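You operate a simulated robot arm through the tools that you are given. There is no shell and no other tool.

The job below is to be done with a simulated robot arm. You get a single attempt, and the scene is never put back.

JOB
Scrub out the soaked pan, tip the suds into the big bowl and rinse it under the hot tap.
Fine: use the brush and put it back; leave the pan on the worktop above the dishwasher. Set down upright: dish brush.

It is judged by the outcome, as a careful person would: the job done as asked, and still so three seconds after it is handed in. It fails if anything else is knocked over, pushed out of place, dropped, spilled or broken.

ROBOT AND FRAMES
A 7-joint arm with a two-finger parallel gripper, fixed in place. Base frame: the origin is on the floor under the middle of its stand, x ahead of it, y to its left, z up. Lengths are in cm, angles in rad, forces in N, time in s.
With the tool pointing down near the work surface it reaches from about 38 to 90 cm from the base axis. Its first joint turns from -2.496 to 2.496 rad. Payload 3 kg.
Tool frame: the origin (TCP) lies between the finger pads and is the grasp point; the fingertips stand 3 cm ahead of it; z points along the fingers, y is the line along which they close. The gripper opens to 9.4 cm. The fingers are 2.8 cm wide and 1 cm thick; the gripper's body (5 by 9.6 cm) begins 5.5 cm behind the TCP.
Orientation is that of the tool frame in the base frame, as a unit quaternion [w, x, y, z]. With the fingers straight down and closing along the base's y, the tool's x points along the base's -x, its y along +y and its z along -z.

CONTROLS
- The arm moves only by the tool drive_tool. Its argument "plan" is a list of rows, each a list of 7 numbers: the turn, a rotation vector about the tool's x, y, z in units of 6 degrees (1.0 is 6 degrees), then the shift along the tool's x, y, z in units of 40 mm (1.0 is 40 mm), then the opening, from 0 (shut) to 1 (fully open). In form: [[wx, wy, wz, x, y, z, grip], ...]. A call has 1 to 20 rows; each row shifts and turns the commanded pose from where the row before left it, along the tool's axes as they then stand. A call with a number of a shift or a turn outside -1 to 1 is refused whole. Rows are played at 5 a second. More than 5 cm and 0.15 rad between two rows, or a gripper value outside its range, and nothing of the call is played. Where a pose cannot be reached the arm comes as near as it can. A force on the tool above 50 N (or 10 N above the force at the start of the call, whichever is more), or a blocked arm, ends the call early, and 0.2 s more pass. Each finger travels about 7.2 cm/s and halts on what it meets, pressing with about 35 N; the grip force reading is that of the motor and also rises with nothing between the fingers. The clock runs only during rows and for 0.2 s after the last one: add rows that do not move to give the fingers time. It gives the time, the measured TCP pose, the force on the tool (base axes), the opening and the grip force at its end, in the units of the frame above (readings bear some noise), with the torque about the TCP (base axes, N m) and any sound that the robot's microphone picked up.
- Cameras (640 x 400 px; columns grow to the right, rows downward): "scene" is fixed at [4.33, -63.89, 168.46]; the picture's right is [0.72, -0.69, 0.00], its down [-0.34, -0.36, -0.87] and it looks along [0.60, 0.63, -0.49] (base axes); focal length 360 px, centre (320, 200). "wrist" rides on the gripper at [7.6, 1.4, -10.3] in the tool frame; the picture's right is [-0.18, 0.98, 0.00], its down [-0.75, -0.14, -0.64] and it looks along [-0.63, -0.12, 0.77] (tool axes); focal length 243 px, centre (320, 200). There is no depth. A picture from a camera that has moved, and an enlarged one, comes with that camera's place and axes in the base frame and with its lens. The place of the scene camera against the robot may be out by one fixed shift of up to 2.5 cm in any direction.
- grab_frame(camera): a new picture of that camera. It takes no simulated time.
- zoom(camera, box): a new picture of the part [left, top, right, bottom] of that camera's present view, enlarged. It takes no simulated time.
- close_job(): hands the job in; it is judged then, once.

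Places have to be worked out from the pictures, the camera data and where the tool is seen. Open the gripper and draw the arm clear of the work before you hand the job in, unless the task says otherwise.

The tools are called as a command line: name --pt "numbers of a row" for each row, then --argument value for the rest, lists and objects as JSON in quotes. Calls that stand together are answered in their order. drive_tool: Moves the arm, as the interface text tells. Its arguments: {"type":"object","properties":{"plan":{"type":"array"}},"required":["plan"]} The other tools are called the same way: grab_frame (camera) takes a picture; zoom (camera, box) takes an enlarged picture of a part of a camera's view; close_job () hands the job in.

At the start:

```text
time: 0.0
eef_pos: [39.37, 21.78, 132.72]
tool_rot: [-0.001, 0.0, 1.0, 0.0]
ft_force: [-0.2, -0.8, 0.3]
wrist_torque: [-0.02, -0.03, -0.01]
gripper_width: 9.39
grasp_force: 0.2
```

scene: 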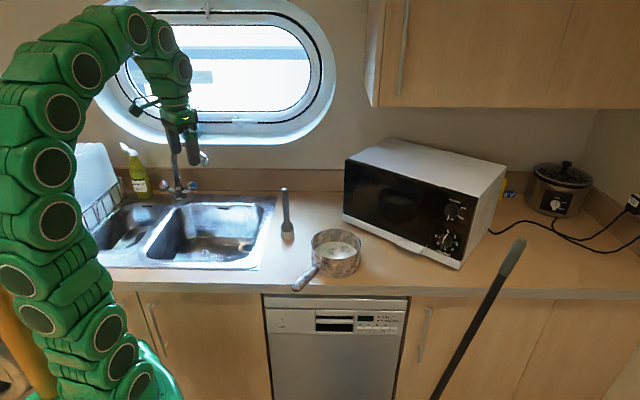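
wrist: 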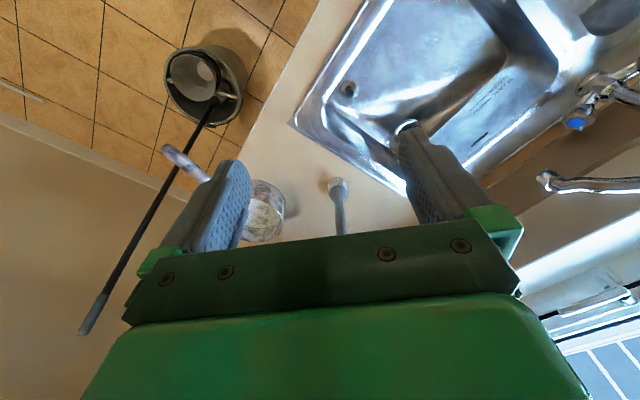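

I'll begin with closer views of the work area to work out where the pan, brush, sink bowls and taps are.

zoom --camera "scene" --box '[240, 170, 400, 300]'

zoom --camera "scene" --box '[80, 120, 280, 280]'

grab_frame --camera "wrist"

```text
3.08 times, centred on (320, 235) of scene
camera zoom: at [4.33, -63.89, 168.46], right [0.72, -0.69, 0.0], down [-0.34, -0.36, -0.87], along [0.6, 0.63, -0.49], focal length 1106 px, centre (320, 92)
```

zoom: 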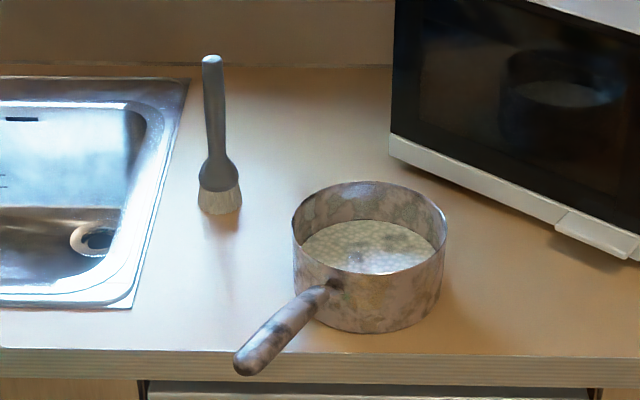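

```text
2.50 times, centred on (180, 200) of scene
camera zoom: at [4.33, -63.89, 168.46], right [0.72, -0.69, 0.0], down [-0.34, -0.36, -0.87], along [0.6, 0.63, -0.49], focal length 899 px, centre (670, 200)
```

zoom: 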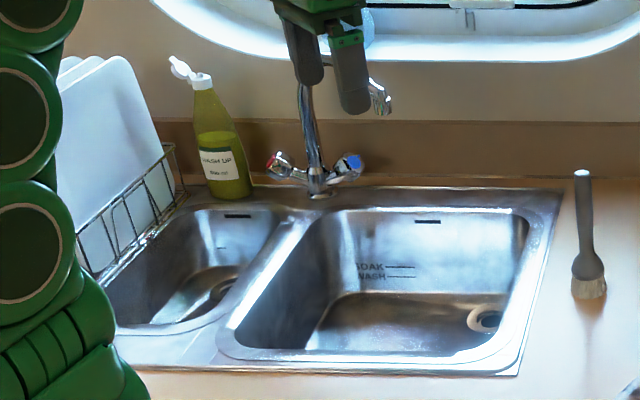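

```text
taken
camera wrist: at [31.67, 23.24, 142.84], right [0.18, 0.98, 0.0], down [0.75, -0.14, 0.64], along [0.63, -0.12, -0.77], focal length 243 px, centre (320, 200)
```

wrist: 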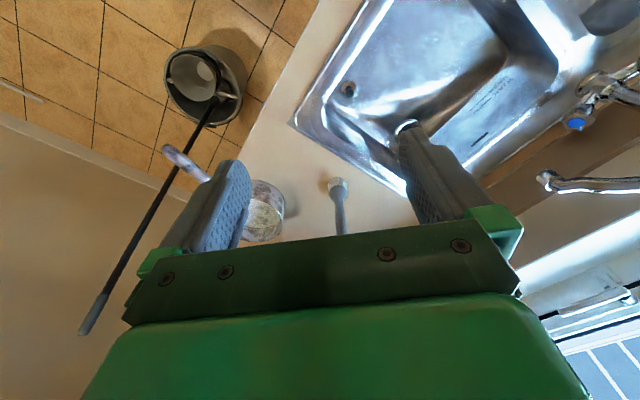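

The brush stands upright beside the sink, bristles down; the pan, full of suds, has its handle pointing roughly at the robot base. The tap has red (left) and blue (right) knobs. I'll yaw the tool at its present safe height to get a clear wrist view of the taps and the sink.

drive_tool --pt "0 0 -1 0 0 0 1" --pt "0 0 -1 0 0 0 1" --pt "0 0 -1 0 0 0 1" --pt "0 0 -1 0 0 0 1" --pt "0 0 -1 0 0 0 1" --pt "0 0 -1 0 0 0 1" --pt "0 0 -1 0 0 0 1" --pt "0 0 0 0 0 0 1"

grab_frame --camera "wrist"

grab_frame --camera "scene"

```text
time: 1.8
eef_pos: [39.35, 21.81, 132.55]
tool_rot: [0.0, -0.359, 0.933, 0.0]
ft_force: [0.5, -0.6, 0.2]
wrist_torque: [-0.01, -0.02, 0.03]
gripper_width: 9.42
grasp_force: 0.1
```

```text
taken
camera wrist: at [32.68, 17.77, 142.82], right [-0.52, 0.85, 0.0], down [0.65, 0.4, 0.64], along [0.55, 0.34, -0.77], focal length 243 px, centre (320, 200)
```

wrist: 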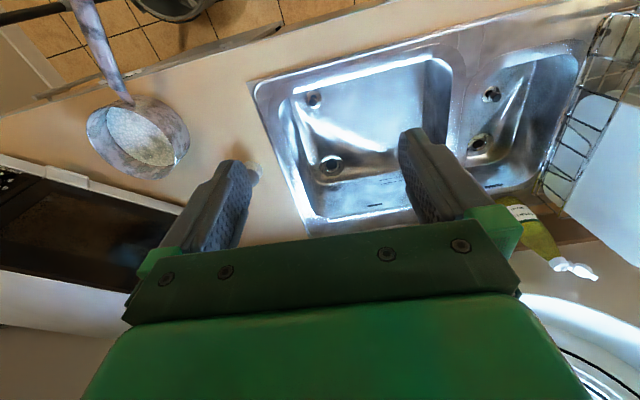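

```text
taken
```

scene: 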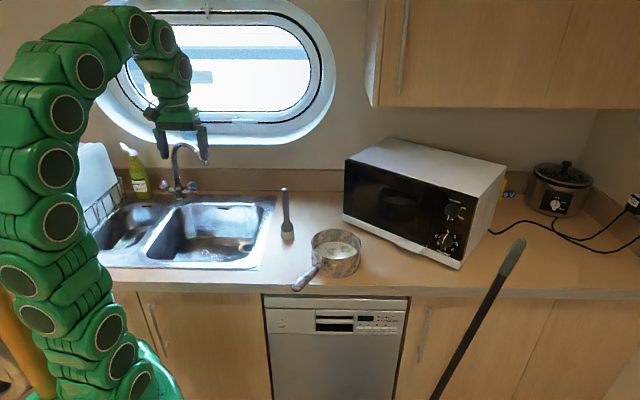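

The gripper moved away from the tap in the scene view, so I zoom in on the tap and knobs there.

zoom --camera "scene" --box '[140, 130, 236, 210]'

zoom --camera "scene" --box '[70, 180, 290, 280]'

zoom --camera "wrist" --box '[60, 40, 460, 250]'

```text
5.00 times, centred on (188, 170) of scene
camera zoom: at [4.33, -63.89, 168.46], right [0.72, -0.69, 0.0], down [-0.34, -0.36, -0.87], along [0.6, 0.63, -0.49], focal length 1798 px, centre (980, 350)
```

zoom: 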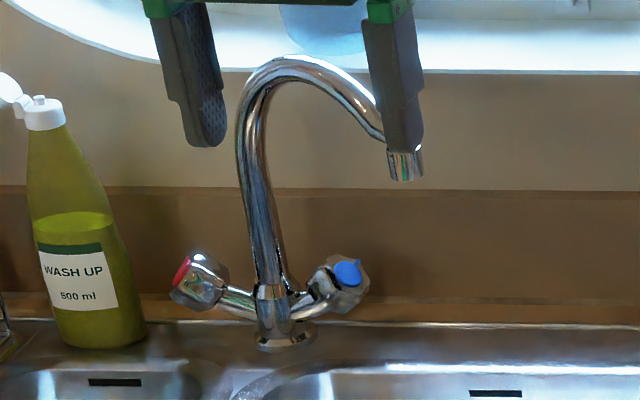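

```text
2.91 times, centred on (180, 230) of scene
camera zoom: at [4.33, -63.89, 168.46], right [0.72, -0.69, 0.0], down [-0.34, -0.36, -0.87], along [0.6, 0.63, -0.49], focal length 1046 px, centre (727, 113)
```

zoom: 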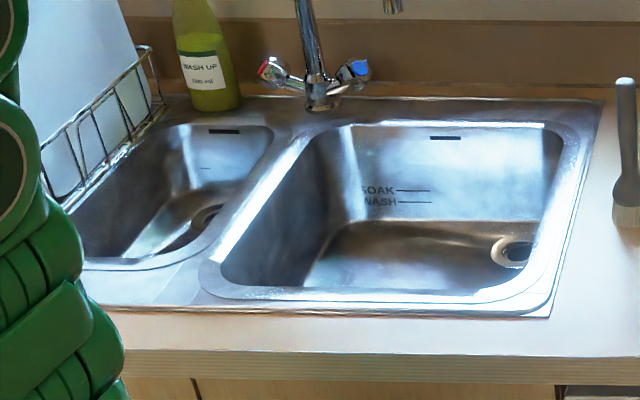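

```text
1.60 times, centred on (260, 145) of wrist
camera zoom: at [32.68, 17.77, 142.82], right [-0.52, 0.85, 0.0], down [0.65, 0.4, 0.64], along [0.55, 0.34, -0.77], focal length 388 px, centre (416, 288)
```

zoom: 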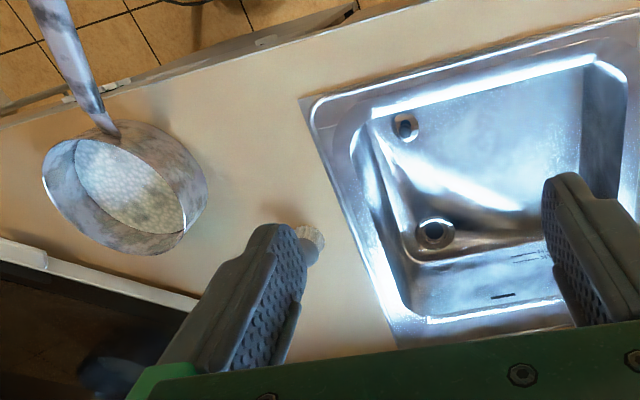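

The tap is a swan-neck mixer with faceted knobs; the red hot knob points left and up. I'll yaw toward it and tilt the tool forward, so the wrist camera looks at the tap with the gripper out of the way.

drive_tool --pt "0 0 -1 0 0 0 1" --pt "0 0 -1 0 0 0 1" --pt "0 0 -1 0 0 0 1" --pt "0 0 -1 0 0 0 1" --pt "0 0 -1 0 0 0 1" --pt "0 0 -1 0 0 0 1" --pt "0 -1 0 0 0 0 1" --pt "0 -1 0 0 0 0 1" --pt "0 -1 0 0 0 0 1" --pt "0 -1 0 0 0 0 1" --pt "0 -1 0 0 0 0 1" --pt "0 -1 0 0 0 0 1" --pt "0 -1 0 0 0 0 1" --pt "0 0 0 0 0 0 1"

grab_frame --camera "wrist"

grab_frame --camera "scene"

```text
time: 4.8
eef_pos: [39.32, 21.8, 132.65]
tool_rot: [0.279, -0.587, 0.725, 0.226]
ft_force: [0.4, 0.1, -0.3]
wrist_torque: [-0.02, 0.0, 0.0]
gripper_width: 9.39
grasp_force: 0.0
```

```text
taken
camera wrist: at [35.31, 9.87, 135.09], right [-0.93, 0.34, 0.12], down [0.16, 0.1, 0.98], along [0.32, 0.94, -0.15], focal length 243 px, centre (320, 200)
```

wrist: 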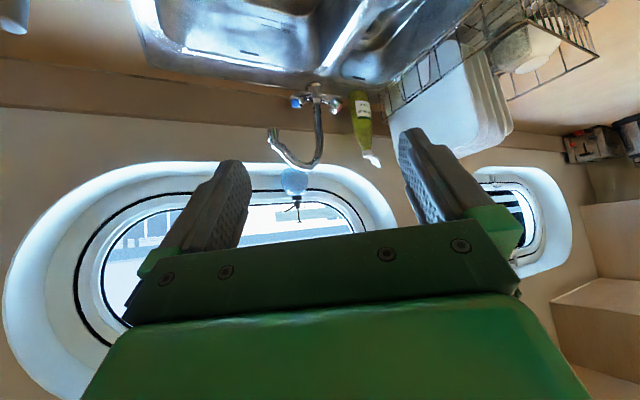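

```text
taken
```

scene: 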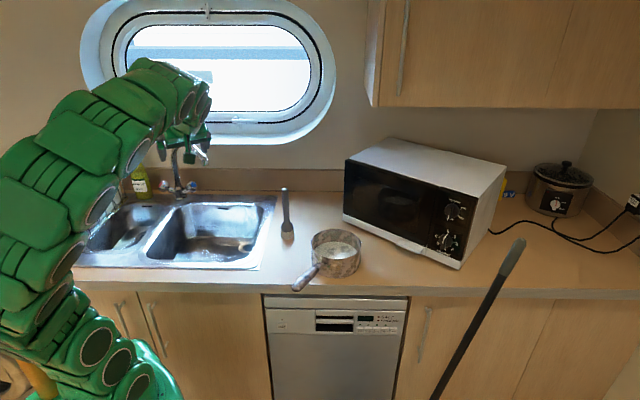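

Now the tap is in clear view of the wrist camera. I zoom in on it and on the drainer/sink area for measurements.

zoom --camera "wrist" --box '[250, 75, 390, 180]'

zoom --camera "wrist" --box '[100, 0, 420, 120]'

zoom --camera "scene" --box '[140, 130, 236, 210]'

```text
3.81 times, centred on (320, 128) of wrist
camera zoom: at [35.31, 9.87, 135.09], right [-0.93, 0.34, 0.12], down [0.16, 0.1, 0.98], along [0.32, 0.94, -0.15], focal length 924 px, centre (320, 476)
```

zoom: 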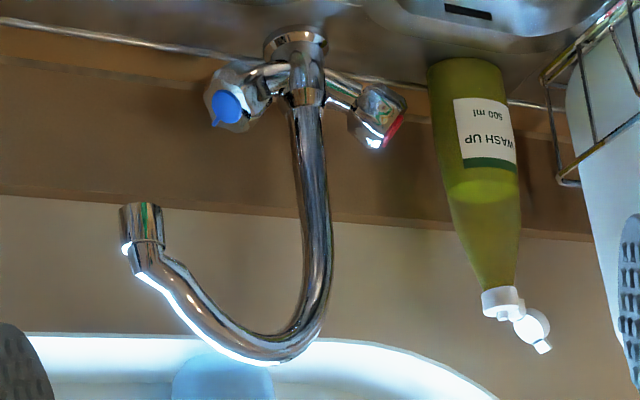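

```text
2.00 times, centred on (260, 60) of wrist
camera zoom: at [35.31, 9.87, 135.09], right [-0.93, 0.34, 0.12], down [0.16, 0.1, 0.98], along [0.32, 0.94, -0.15], focal length 485 px, centre (440, 480)
```

zoom: 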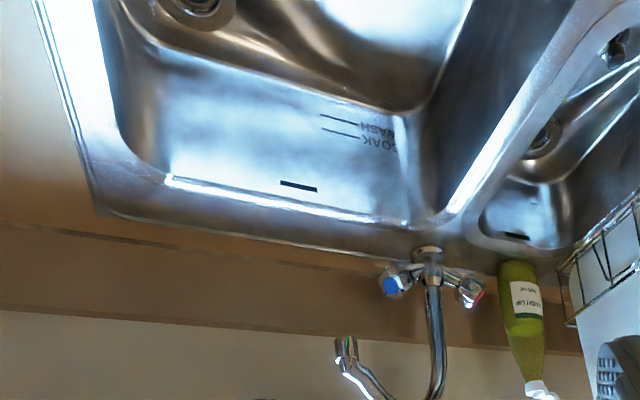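

```text
5.00 times, centred on (188, 170) of scene
camera zoom: at [4.33, -63.89, 168.46], right [0.72, -0.69, 0.0], down [-0.34, -0.36, -0.87], along [0.6, 0.63, -0.49], focal length 1798 px, centre (980, 350)
```

zoom: 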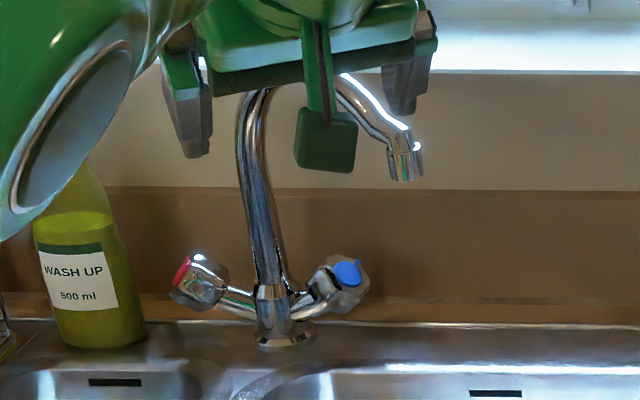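

From the two wrist views I judge the hot knob near (50, 77, 97), the blue one near (59, 69, 97) and the spout outlet near (58, 52, 113). I move the camera closer to the tap, staying clear of the spout.

drive_tool --pt "0 0 0 -0.425 0.083 0.864 1" --pt "0 0 0 -0.425 0.083 0.864 1" --pt "0 0 0 -0.425 0.083 0.864 1" --pt "0 0 0 -0.425 0.083 0.864 1" --pt "0 0 0 -0.425 0.083 0.864 1" --pt "0 0 0 -0.425 0.083 0.864 1" --pt "0 0 0 -0.425 0.083 0.864 1" --pt "0 0 0 0 0 0 1"

grab_frame --camera "wrist"

zoom --camera "scene" --box '[60, 80, 300, 280]'

```text
time: 6.6
eef_pos: [42.08, 46.9, 122.75]
tool_rot: [0.279, -0.588, 0.725, 0.226]
ft_force: [0.2, -1.0, -0.1]
wrist_torque: [-0.01, 0.01, -0.01]
gripper_width: 9.39
grasp_force: 0.0
```

```text
taken
camera wrist: at [38.09, 34.91, 125.14], right [-0.93, 0.34, 0.12], down [0.17, 0.1, 0.98], along [0.32, 0.94, -0.15], focal length 243 px, centre (320, 200)
```

wrist: 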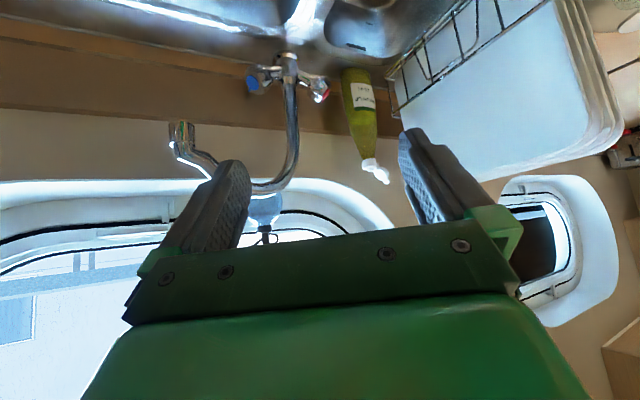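

```text
2.00 times, centred on (180, 180) of scene
camera zoom: at [4.33, -63.89, 168.46], right [0.72, -0.69, 0.0], down [-0.34, -0.36, -0.87], along [0.6, 0.63, -0.49], focal length 719 px, centre (600, 240)
```

zoom: 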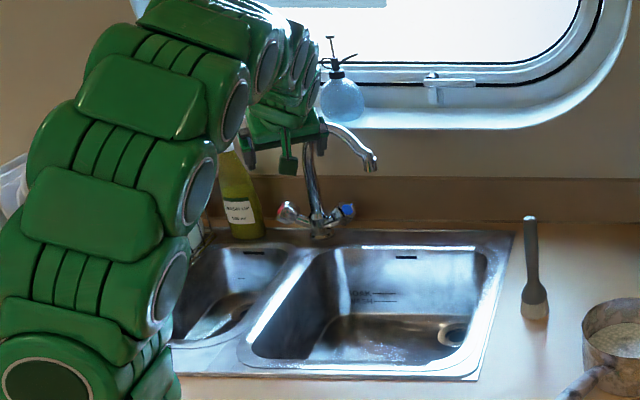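

The arm is now about 35 cm from the tap. I zoom in to measure the knobs and spout.

zoom --camera "wrist" --box '[225, 35, 345, 110]'

zoom --camera "wrist" --box '[150, 30, 410, 192]'

```text
5.33 times, centred on (285, 72) of wrist
camera zoom: at [38.09, 34.91, 125.14], right [-0.93, 0.34, 0.12], down [0.17, 0.1, 0.98], along [0.32, 0.94, -0.15], focal length 1294 px, centre (507, 880)
```

zoom: 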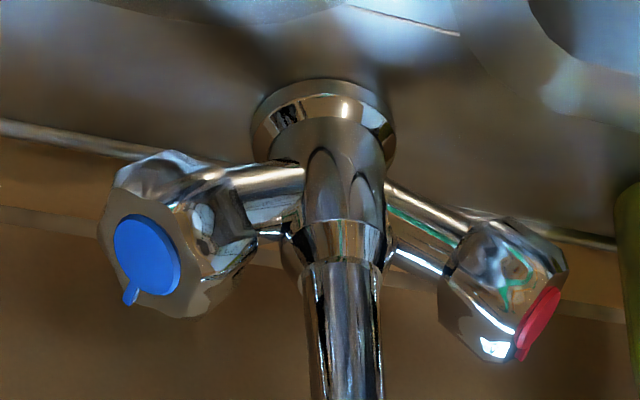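

```text
2.46 times, centred on (280, 111) of wrist
camera zoom: at [38.09, 34.91, 125.14], right [-0.93, 0.34, 0.12], down [0.17, 0.1, 0.98], along [0.32, 0.94, -0.15], focal length 597 px, centre (418, 419)
```

zoom: 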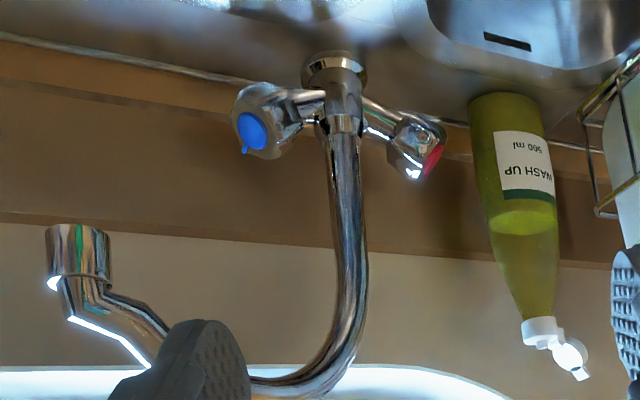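

The triangulation puts the hot knob centre near (50.3, 78.4, 96.2), with its axis pointing left and up, and the wash-up bottle near (43, 83). I'll retreat the way I came and get measuring views of the brush and pan.

drive_tool --pt "0 0 0 0.425 -0.083 -0.864 1" --pt "0 0 0 0.425 -0.083 -0.864 1" --pt "0 0 0 0.425 -0.083 -0.864 1" --pt "0 0 0 0.425 -0.083 -0.864 1" --pt "0 0 0 0.425 -0.083 -0.864 1" --pt "0 0 0 0.425 -0.083 -0.864 1" --pt "0 0 0 0.425 -0.083 -0.864 1" --pt "0 1 0 0 0 0 1" --pt "0 1 0 0 0 0 1" --pt "0 1 0 0 0 0 1" --pt "0 1 0 0 0 0 1" --pt "0 1 0 0 0 0 1" --pt "0 1 0 0 0 0 1" --pt "0 1 0 0 0 0 1" --pt "0 0 1 0 0 0 1" --pt "0 0 1 0 0 0 1" --pt "0 0 1 0 0 0 1" --pt "0 0 1 0 0 0 1" --pt "0 0 1 0 0 0 1" --pt "0 0 1 0 0 0 1"

drive_tool --pt "0 0 1 0 0 0 1" --pt "0 0 1 0 0 0 1" --pt "0 0 1 0 0 0 1" --pt "0 0 1 0 0 0 1" --pt "0 0 1 0 0 0 1" --pt "0 0 1 0 0 0 1" --pt "0 0 1 0 0 0 1" --pt "0 0 0 -0.8 -0.75 0 1" --pt "0 0 0 -0.8 -0.75 0 1" --pt "0 0 0 -0.8 -0.75 0 1" --pt "0 0 0 -0.8 -0.75 0 1" --pt "0 0 0 0 0 0 1"

grab_frame --camera "wrist"

```text
time: 10.8
eef_pos: [39.36, 21.67, 132.46]
tool_rot: [0.0, -0.359, 0.933, 0.0]
ft_force: [0.2, 0.5, 0.2]
wrist_torque: [0.01, -0.01, 0.02]
gripper_width: 9.41
grasp_force: 0.1
```

```text
time: 13.4
eef_pos: [52.13, 9.94, 132.84]
tool_rot: [0.0, 0.0, 1.0, 0.0]
ft_force: [-0.3, -0.4, 0.4]
wrist_torque: [0.02, 0.03, 0.0]
gripper_width: 9.39
grasp_force: 0.0
```

```text
taken
camera wrist: at [44.45, 11.45, 143.03], right [0.18, 0.98, 0.0], down [0.75, -0.14, 0.64], along [0.63, -0.12, -0.77], focal length 243 px, centre (320, 200)
```

wrist: 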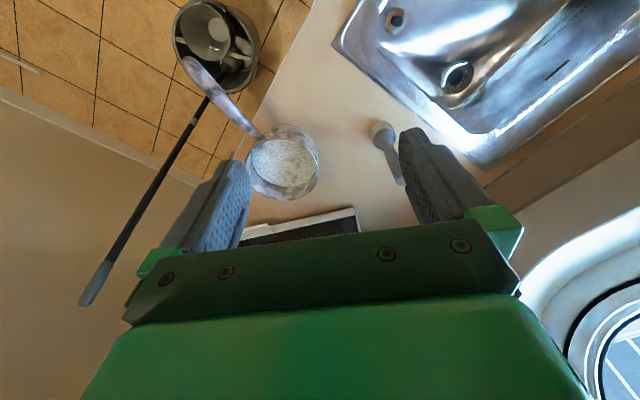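

Brush and pan are both visible between the fingers. I zoom in for measurements.

zoom --camera "wrist" --box '[340, 100, 420, 200]'

zoom --camera "wrist" --box '[170, 40, 350, 215]'

zoom --camera "scene" --box '[260, 175, 370, 300]'

```text
4.00 times, centred on (380, 150) of wrist
camera zoom: at [44.45, 11.45, 143.03], right [0.18, 0.98, 0.0], down [0.75, -0.14, 0.64], along [0.63, -0.12, -0.77], focal length 970 px, centre (80, 400)
```

zoom: 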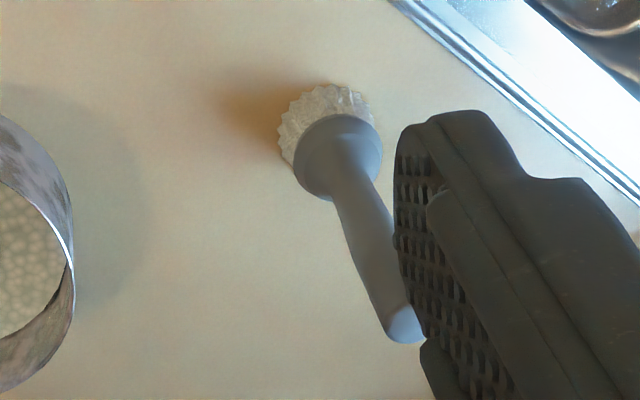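

```text
2.29 times, centred on (260, 128) of wrist
camera zoom: at [44.45, 11.45, 143.03], right [0.18, 0.98, 0.0], down [0.75, -0.14, 0.64], along [0.63, -0.12, -0.77], focal length 555 px, centre (457, 366)
```

zoom: 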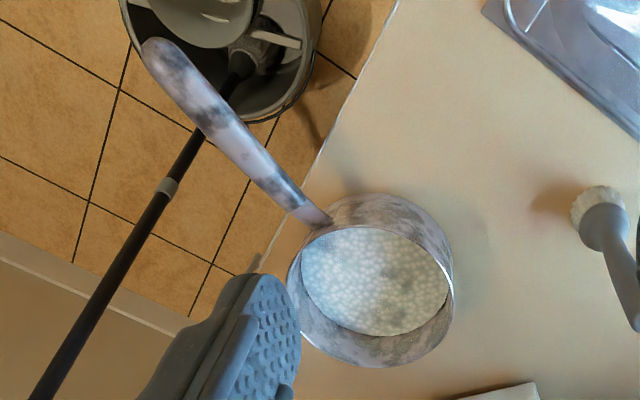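

```text
3.20 times, centred on (315, 238) of scene
camera zoom: at [4.33, -63.89, 168.46], right [0.72, -0.69, 0.0], down [-0.34, -0.36, -0.87], along [0.6, 0.63, -0.49], focal length 1151 px, centre (336, 80)
```

zoom: 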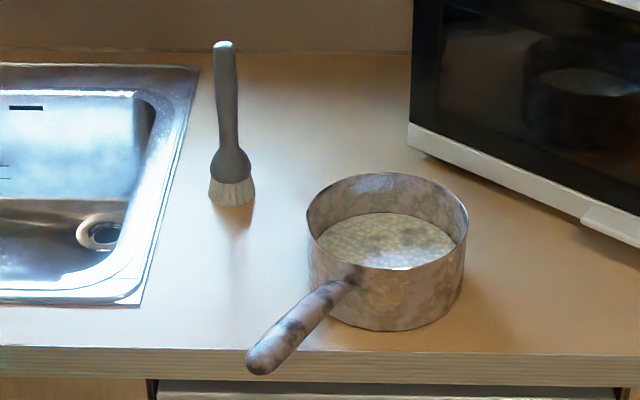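

The brush axis comes out near (69.8, 20.6) with its top at about z=110. The pan rim centre is near (70.8, -1.7, 98.9), radius about 8, and the handle slopes up to a tip near (47.7, -9.6, 102). I'll go above the brush and check alignment before descending.

drive_tool --pt "0 0 0 -0.7375 0.446 0 1" --pt "0 0 0 -0.7375 0.446 0 1" --pt "0 0 0 -0.7375 0.446 0 1" --pt "0 0 0 -0.7375 0.446 0 1" --pt "0 0 0 -0.7375 0.446 0 1" --pt "0 0 0 -0.7375 0.446 0 1" --pt "0 0 0 0 0 0.8 1" --pt "0 0 0 0 0 0.8 1" --pt "0 0 0 0 0 0.8 1" --pt "0 0 0 0 0 0.8 1" --pt "0 0 0 0 0 0 1"

grab_frame --camera "wrist"

grab_frame --camera "scene"

```text
time: 15.8
eef_pos: [62.66, 15.58, 117.41]
tool_rot: [0.0, 0.0, 1.0, 0.0]
ft_force: [0.1, 0.1, 0.2]
wrist_torque: [0.04, -0.03, -0.02]
gripper_width: 9.41
grasp_force: 0.2
out of reach, approached as far as the arm can: row 3, 4, 5, 6
```

```text
taken
camera wrist: at [54.84, 17.0, 127.64], right [0.18, 0.98, 0.0], down [0.75, -0.14, 0.64], along [0.63, -0.12, -0.77], focal length 243 px, centre (320, 200)
```

wrist: 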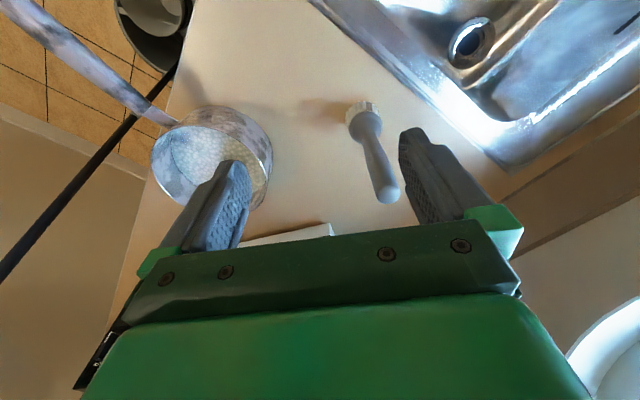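

```text
taken
```

scene: 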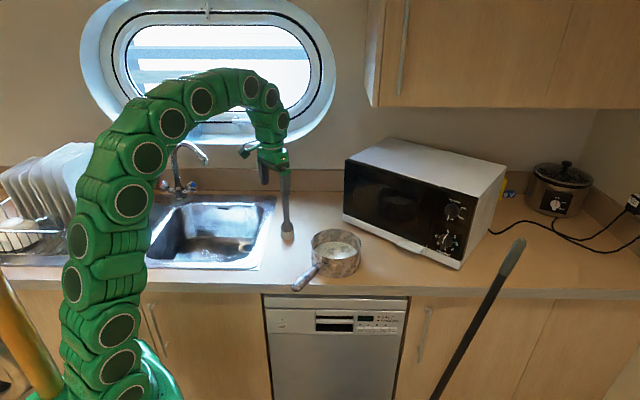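

Reach is short at that height, so the arm stopped at (62.7, 15.6, 117.4). The brush is well in view here, so I'll measure it precisely.

zoom --camera "wrist" --box '[320, 80, 440, 220]'

zoom --camera "wrist" --box '[80, 60, 300, 230]'

```text
2.86 times, centred on (380, 150) of wrist
camera zoom: at [54.84, 17.0, 127.64], right [0.18, 0.98, 0.0], down [0.75, -0.14, 0.64], along [0.63, -0.12, -0.77], focal length 693 px, centre (149, 343)
```

zoom: 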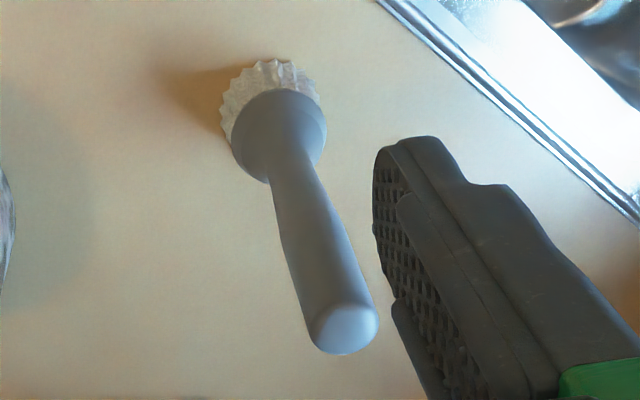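

```text
2.35 times, centred on (190, 145) of wrist
camera zoom: at [54.84, 17.0, 127.64], right [0.18, 0.98, 0.0], down [0.75, -0.14, 0.64], along [0.63, -0.12, -0.77], focal length 571 px, centre (626, 329)
```

zoom: 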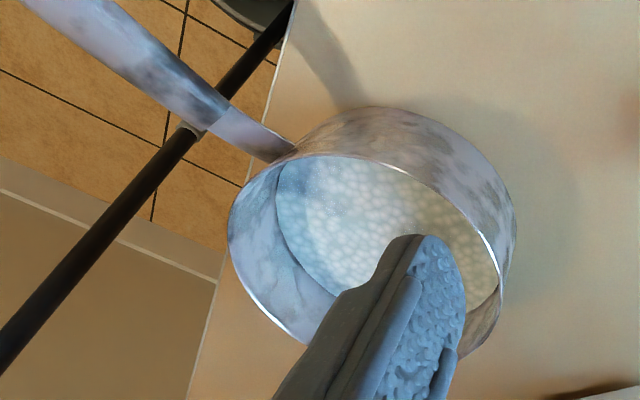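

The brush base is at about (69.5, 20.6, 92) and it stands vertical. I move the fingers over it, tips still above its top, and check.

drive_tool --pt "0 0 0 -0.57 0.418 0 1" --pt "0 0 0 -0.57 0.418 0 1" --pt "0 0 0 -0.57 0.418 0 1" --pt "0 0 0 0 0 0 1"

grab_frame --camera "wrist"

zoom --camera "scene" --box '[200, 110, 360, 260]'

```text
time: 16.8
eef_pos: [69.29, 20.44, 117.25]
tool_rot: [-0.001, 0.001, 1.0, 0.0]
ft_force: [0.4, -1.3, -0.2]
wrist_torque: [0.06, 0.01, 0.01]
gripper_width: 9.41
grasp_force: 0.1
```

```text
taken
camera wrist: at [61.59, 21.88, 127.53], right [0.18, 0.98, 0.0], down [0.75, -0.14, 0.64], along [0.63, -0.12, -0.77], focal length 243 px, centre (320, 200)
```

wrist: 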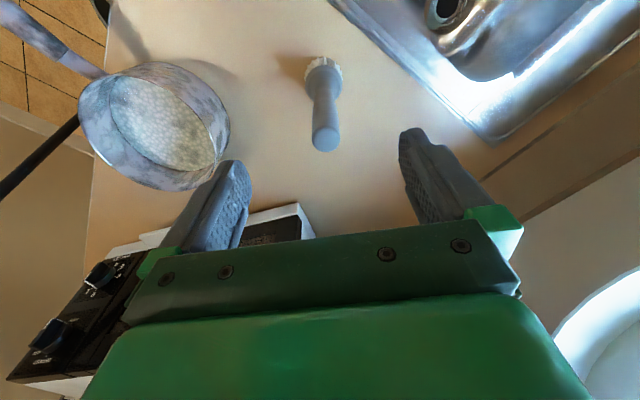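

```text
2.67 times, centred on (280, 185) of scene
camera zoom: at [4.33, -63.89, 168.46], right [0.72, -0.69, 0.0], down [-0.34, -0.36, -0.87], along [0.6, 0.63, -0.49], focal length 959 px, centre (427, 240)
```

zoom: 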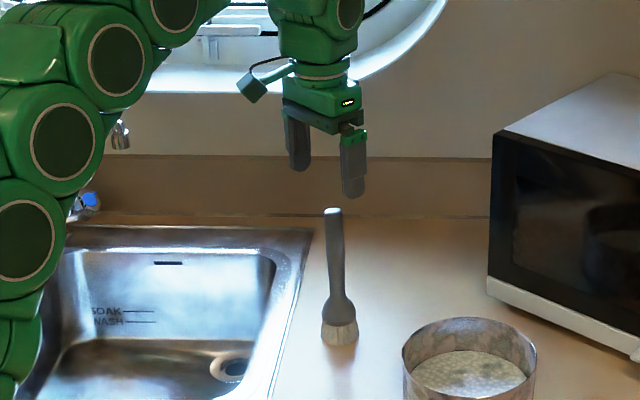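

The brush sits between the fingers (y about 20.7, x about 69.6). I descend so the TCP is near z=106 and narrow the fingers partway to check centring.

drive_tool --pt "0 0 0 -0.04 0.03 0.9375 1" --pt "0 0 0 -0.04 0.03 0.9375 1" --pt "0 0 0 0 0 0.9375 1" --pt "0 0 0 0 0 0 0.6" --pt "0 0 0 0 0 0 0.4" --pt "0 0 0 0 0 0 0.4"

grab_frame --camera "wrist"

zoom --camera "scene" --box '[240, 130, 340, 250]'

```text
time: 18.2
eef_pos: [69.65, 20.8, 106.14]
tool_rot: [0.0, 0.0, 1.0, 0.0]
ft_force: [0.3, 1.4, -0.5]
wrist_torque: [0.05, 0.02, 0.02]
gripper_width: 3.78
grasp_force: 0.0
```

```text
taken
camera wrist: at [61.93, 22.26, 116.46], right [0.18, 0.98, 0.0], down [0.75, -0.14, 0.64], along [0.63, -0.12, -0.77], focal length 243 px, centre (320, 200)
```

wrist: 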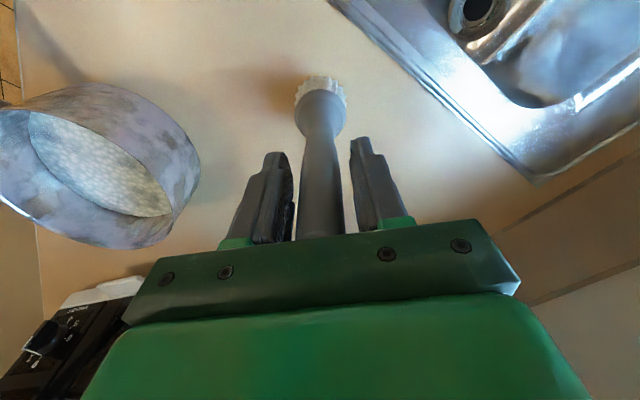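

```text
3.33 times, centred on (290, 190) of scene
camera zoom: at [4.33, -63.89, 168.46], right [0.72, -0.69, 0.0], down [-0.34, -0.36, -0.87], along [0.6, 0.63, -0.49], focal length 1199 px, centre (420, 233)
```

zoom: 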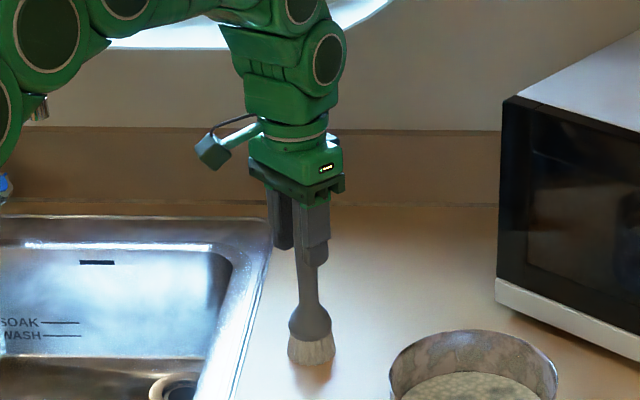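

The brush is centred between the fingers. Closing to grip it.

drive_tool --pt "0 0 0 0 0 0 0.25" --pt "0 0 0 0 0 0 0" --pt "0 0 0 0 0 0 0" --pt "0 0 0 0 0 0 0"

grab_frame --camera "wrist"

```text
time: 19.2
eef_pos: [69.55, 20.76, 106.28]
tool_rot: [0.0, 0.0, 1.0, 0.0]
ft_force: [0.0, -0.5, 0.4]
wrist_torque: [0.01, -0.03, -0.02]
gripper_width: 2.3
grasp_force: 35.4
```

```text
taken
camera wrist: at [61.93, 22.26, 116.46], right [0.18, 0.98, 0.0], down [0.75, -0.14, 0.64], along [0.63, -0.12, -0.77], focal length 243 px, centre (320, 200)
```

wrist: 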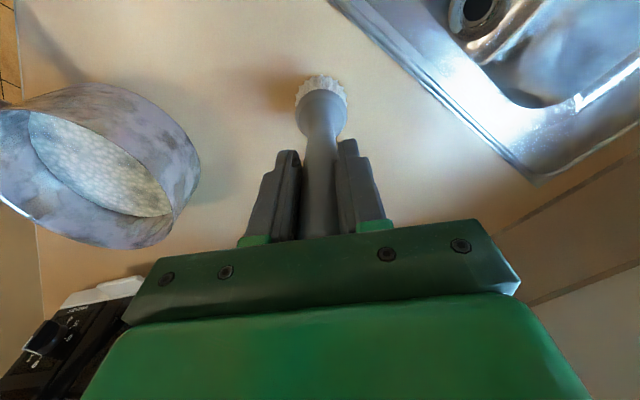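

Gripped at 2.3 cm, 35 N. I lift straight up about 11 cm so the bristles will clear the pan rim.

drive_tool --pt "0 0 0 0 0 -0.5 0" --pt "0 0 0 0 0 -0.8 0" --pt "0 0 0 0 0 -0.8 0" --pt "0 0 0 0 0 -0.7 0" --pt "0 0 0 0 0 0 0"

grab_frame --camera "wrist"

zoom --camera "scene" --box '[230, 110, 390, 300]'

```text
time: 20.4
eef_pos: [69.79, 20.73, 117.57]
tool_rot: [0.0, 0.0, 1.0, 0.0]
ft_force: [0.1, -0.7, -1.6]
wrist_torque: [0.01, 0.0, 0.02]
gripper_width: 2.26
grasp_force: 34.7
```

```text
taken
camera wrist: at [62.08, 22.2, 127.78], right [0.18, 0.98, 0.0], down [0.75, -0.14, 0.64], along [0.63, -0.12, -0.77], focal length 243 px, centre (320, 200)
```

wrist: 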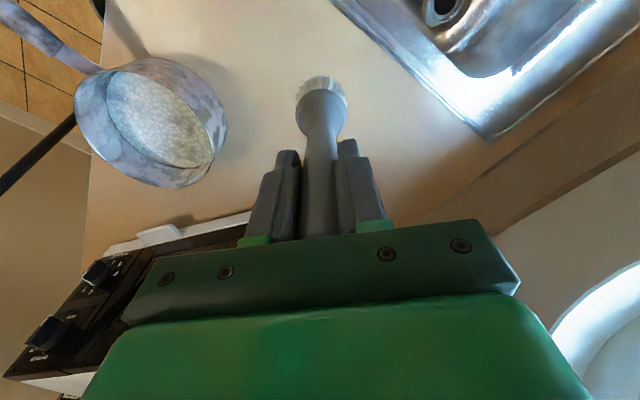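

```text
2.11 times, centred on (310, 205) of scene
camera zoom: at [4.33, -63.89, 168.46], right [0.72, -0.69, 0.0], down [-0.34, -0.36, -0.87], along [0.6, 0.63, -0.49], focal length 757 px, centre (341, 190)
```

zoom: 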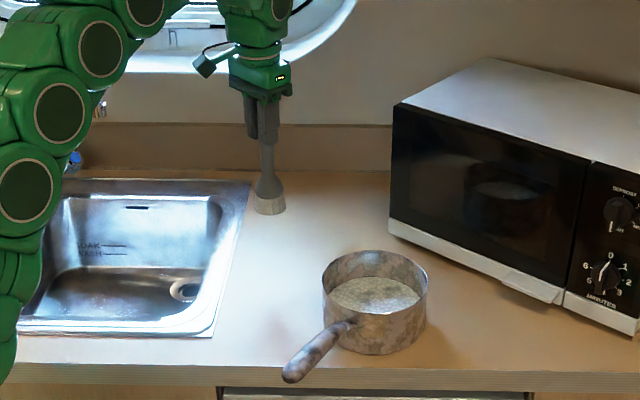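

The brush is held upright and clear. I zoom in on the pan to refine its centre before moving over it.

zoom --camera "wrist" --box '[50, 30, 270, 210]'

```text
2.22 times, centred on (160, 120) of wrist
camera zoom: at [62.08, 22.2, 127.78], right [0.18, 0.98, 0.0], down [0.75, -0.14, 0.64], along [0.63, -0.12, -0.77], focal length 539 px, centre (676, 378)
```

zoom: 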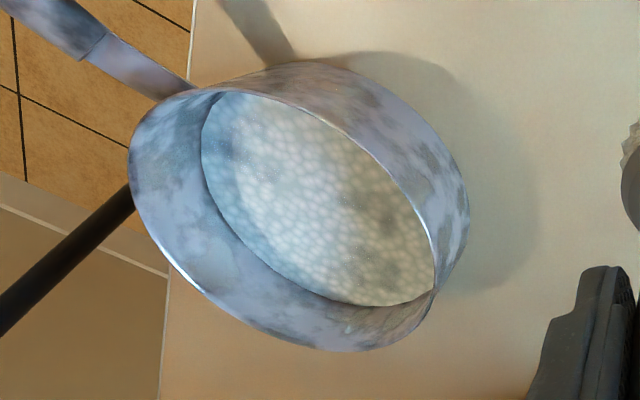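

The pan centre checks out at about (70.6, -1.8). I carry the brush over it, then look before lowering.

drive_tool --pt "0 0 0 -0.035 -0.6 0 0" --pt "0 0 0 -0.035 -0.95 0 0" --pt "0 0 0 -0.035 -0.95 0 0" --pt "0 0 0 -0.035 -0.95 0 0" --pt "0 0 0 -0.035 -0.95 0 0" --pt "0 0 0 -0.03 -0.75 0 0" --pt "0 0 0 0 -0.5 0 0" --pt "0 0 0 0 0 0 0"

grab_frame --camera "wrist"

zoom --camera "scene" --box '[250, 110, 410, 300]'

```text
time: 22.2
eef_pos: [70.51, -1.85, 117.15]
tool_rot: [0.0, -0.001, 1.0, -0.001]
ft_force: [0.1, 0.5, -0.4]
wrist_torque: [0.0, 0.01, 0.0]
gripper_width: 2.28
grasp_force: 34.7
```

```text
taken
camera wrist: at [62.8, -0.45, 127.4], right [0.18, 0.98, 0.0], down [0.75, -0.14, 0.64], along [0.63, -0.12, -0.77], focal length 243 px, centre (320, 200)
```

wrist: 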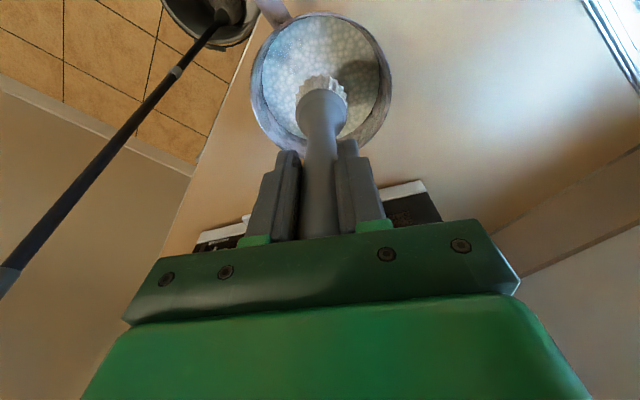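

```text
2.11 times, centred on (330, 205) of scene
camera zoom: at [4.33, -63.89, 168.46], right [0.72, -0.69, 0.0], down [-0.34, -0.36, -0.87], along [0.6, 0.63, -0.49], focal length 757 px, centre (299, 190)
```

zoom: 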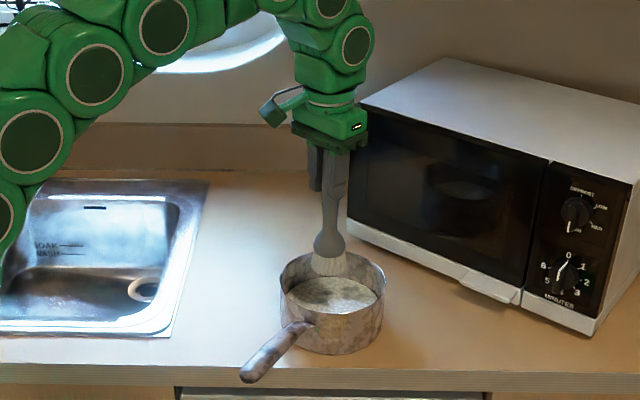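

The brush is centred over the pan. I lower it gently into the suds, stopping just above the expected pan floor.

drive_tool --pt "0 0 0 0 0 0.5 0" --pt "0 0 0 0 0 0.5 0" --pt "0 0 0 0 0 0.5 0" --pt "0 0 0 0 0 0.4 0" --pt "0 0 0 0 0 0.3 0" --pt "0 0 0 0 0 0.2 0" --pt "0 0 0 0 0 0 0"

zoom --camera "scene" --box '[270, 160, 390, 300]'

grab_frame --camera "wrist"

```text
time: 23.8
eef_pos: [70.65, -1.92, 107.63]
tool_rot: [0.0, 0.0, 1.0, 0.001]
ft_force: [-0.4, 0.1, -1.8]
wrist_torque: [0.0, 0.02, 0.01]
gripper_width: 2.3
grasp_force: 35.1
```

```text
2.86 times, centred on (330, 230) of scene
camera zoom: at [4.33, -63.89, 168.46], right [0.72, -0.69, 0.0], down [-0.34, -0.36, -0.87], along [0.6, 0.63, -0.49], focal length 1027 px, centre (291, 114)
```

zoom: 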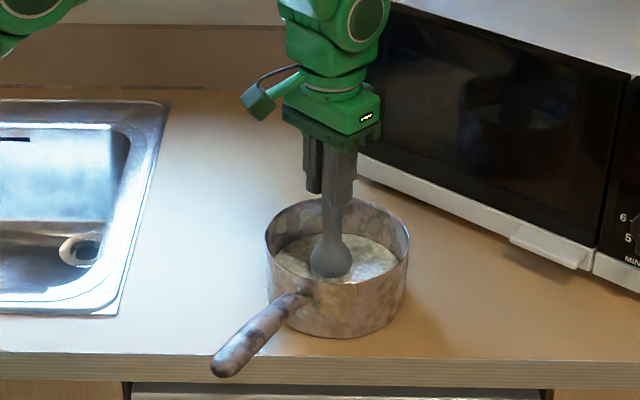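

```text
taken
camera wrist: at [62.9, -0.42, 117.88], right [0.18, 0.98, 0.0], down [0.75, -0.14, 0.64], along [0.63, -0.12, -0.77], focal length 243 px, centre (320, 200)
```

wrist: 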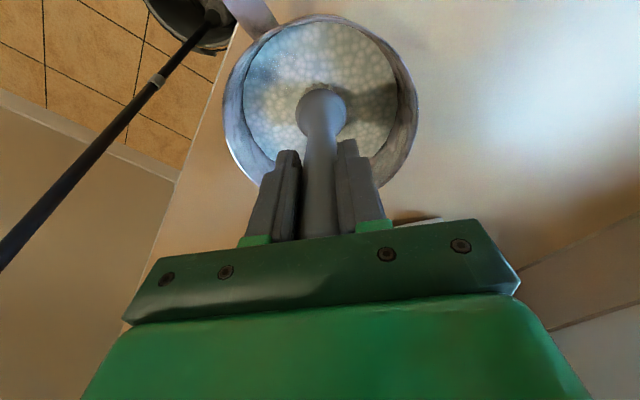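

Bristles are in the suds, with no floor contact yet. I go down in small steps to feel for the pan floor.

drive_tool --pt "0 0 0 0 0 0.08 0" --pt "0 0 0 0 0 0.08 0" --pt "0 0 0 0 0 0 0"

drive_tool --pt "0 0 0 0 0 0.06 0" --pt "0 0 0 0 0 0 0"

```text
time: 24.6
eef_pos: [70.44, -1.88, 107.08]
tool_rot: [0.0, -0.001, 1.0, -0.001]
ft_force: [0.2, -0.6, -1.6]
wrist_torque: [0.0, 0.02, -0.02]
gripper_width: 2.26
grasp_force: 35.6
```

```text
time: 25.2
eef_pos: [70.49, -1.96, 106.81]
tool_rot: [0.001, -0.001, 1.0, -0.001]
ft_force: [-0.1, 0.1, 12.0]
wrist_torque: [0.07, 0.29, -0.07]
gripper_width: 2.27
grasp_force: 34.8
```

The floor is found at TCP z of about 106.8, reading 12 N. I ease off slightly and scrub a first small circle.

drive_tool --pt "0 0 0 0 0 -0.015 0" --pt "0 0 0 -0.275 0 0 0" --pt "0 0 0 -0.275 0 0 0" --pt "0 0 0 0.161 0.389 0 0" --pt "0 0 0 0.389 0.161 0 0" --pt "0 0 0 0.389 -0.161 0 0" --pt "0 0 0 0.161 -0.389 0 0" --pt "0 0 0 -0.161 -0.389 0 0" --pt "0 0 0 -0.389 -0.161 0 0" --pt "0 0 0 -0.389 0.161 0 0" --pt "0 0 0 -0.161 0.389 0 0" --pt "0 0 0 0 0 0 0"

grab_frame --camera "wrist"

zoom --camera "scene" --box '[270, 160, 390, 300]'

```text
time: 27.8
eef_pos: [72.7, -1.69, 106.8]
tool_rot: [0.0, 0.0, 1.0, 0.0]
ft_force: [0.2, -0.2, -1.1]
wrist_torque: [0.05, -0.04, -0.01]
gripper_width: 2.24
grasp_force: 34.7
```

```text
taken
camera wrist: at [65.0, -0.35, 117.0], right [0.18, 0.98, 0.0], down [0.75, -0.14, 0.64], along [0.63, -0.12, -0.77], focal length 243 px, centre (320, 200)
```

wrist: 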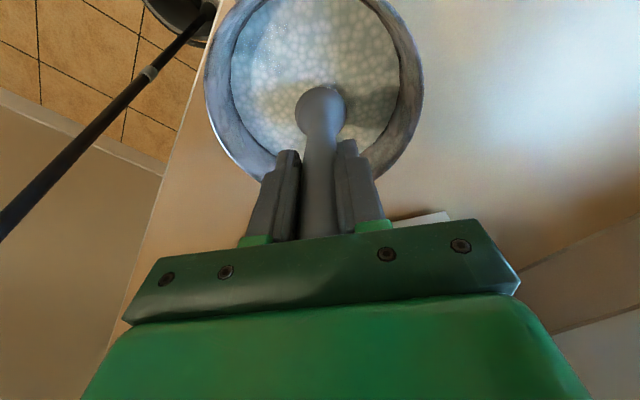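

```text
2.86 times, centred on (330, 230) of scene
camera zoom: at [4.33, -63.89, 168.46], right [0.72, -0.69, 0.0], down [-0.34, -0.36, -0.87], along [0.6, 0.63, -0.49], focal length 1027 px, centre (291, 114)
```

zoom: 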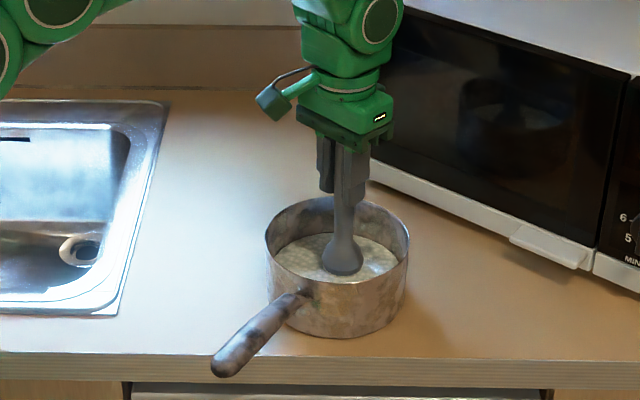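

The pan hasn't moved, but the contact was lost. I press down a little again until the force reads several newtons.

drive_tool --pt "0 0 0 0 0 0.03 0" --pt "0 0 0 0 0 0 0"

```text
time: 28.4
eef_pos: [72.6, -1.86, 106.76]
tool_rot: [0.001, 0.0, 1.0, 0.0]
ft_force: [-2.1, 1.9, 9.4]
wrist_torque: [0.29, 0.05, 0.07]
gripper_width: 2.23
grasp_force: 35.5
```

At 9 N the bristles are properly on the floor. I scrub a full small circle at this pressure.

drive_tool --pt "0 0 0 0.161 0.389 0 0" --pt "0 0 0 0.389 0.161 0 0" --pt "0 0 0 0.389 -0.161 0 0" --pt "0 0 0 0.161 -0.389 0 0" --pt "0 0 0 -0.161 -0.389 0 0" --pt "0 0 0 -0.389 -0.161 0 0" --pt "0 0 0 -0.389 0.161 0 0" --pt "0 0 0 -0.161 0.389 0 0"

zoom --camera "scene" --box '[270, 160, 390, 300]'

```text
time: 30.2
eef_pos: [72.61, -1.81, 106.62]
tool_rot: [0.001, 0.001, 1.0, 0.0]
ft_force: [-2.4, -6.1, 15.8]
wrist_torque: [-0.78, -0.09, -0.11]
gripper_width: 2.22
grasp_force: 35.1
```

```text
2.86 times, centred on (330, 230) of scene
camera zoom: at [4.33, -63.89, 168.46], right [0.72, -0.69, 0.0], down [-0.34, -0.36, -0.87], along [0.6, 0.63, -0.49], focal length 1027 px, centre (291, 114)
```

zoom: 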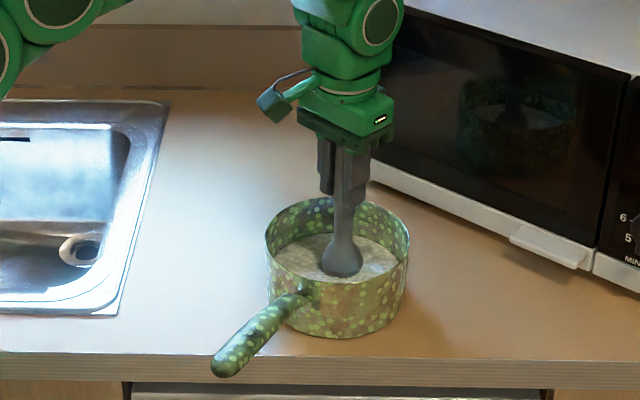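

The pan has changed to a soapy, bubbly look, so the scrubbing is registering. I ease the pressure slightly and scrub a wider circle closer to the wall.

drive_tool --pt "0 0 0 0 0 -0.012 0" --pt "0 0 0 -0.25 0 0 0" --pt "0 0 0 -0.2 0 0 0" --pt "0 0 0 0.134 0.5 0 0" --pt "0 0 0 0.366 0.366 0 0" --pt "0 0 0 0.5 0.134 0 0" --pt "0 0 0 0.5 -0.134 0 0" --pt "0 0 0 0.366 -0.366 0 0" --pt "0 0 0 0.134 -0.5 0 0" --pt "0 0 0 -0.134 -0.5 0 0" --pt "0 0 0 -0.366 -0.366 0 0" --pt "0 0 0 -0.5 -0.134 0 0" --pt "0 0 0 -0.5 0.134 0 0" --pt "0 0 0 -0.366 0.366 0 0" --pt "0 0 0 -0.134 0.5 0 0"

zoom --camera "scene" --box '[270, 160, 390, 300]'

grab_frame --camera "wrist"

```text
time: 33.4
eef_pos: [74.56, -1.72, 106.73]
tool_rot: [-0.001, 0.0, 1.0, 0.0]
ft_force: [0.5, -0.6, -1.0]
wrist_torque: [0.05, 0.04, -0.01]
gripper_width: 2.23
grasp_force: 34.8
```

```text
2.86 times, centred on (330, 230) of scene
camera zoom: at [4.33, -63.89, 168.46], right [0.72, -0.69, 0.0], down [-0.34, -0.36, -0.87], along [0.6, 0.63, -0.49], focal length 1027 px, centre (291, 114)
```

zoom: 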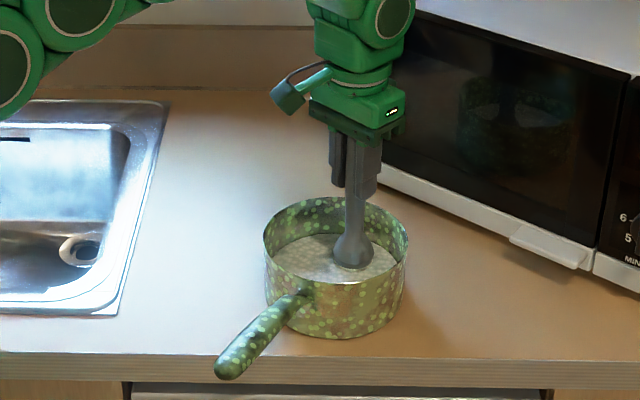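

```text
taken
camera wrist: at [66.85, -0.34, 116.91], right [0.18, 0.98, 0.0], down [0.75, -0.14, 0.64], along [0.63, -0.12, -0.77], focal length 243 px, centre (320, 200)
```

wrist: 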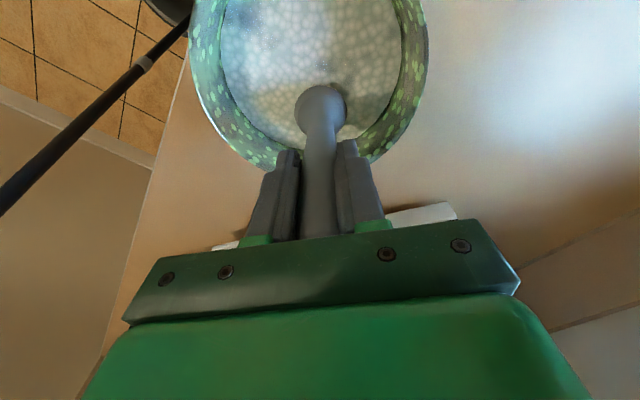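

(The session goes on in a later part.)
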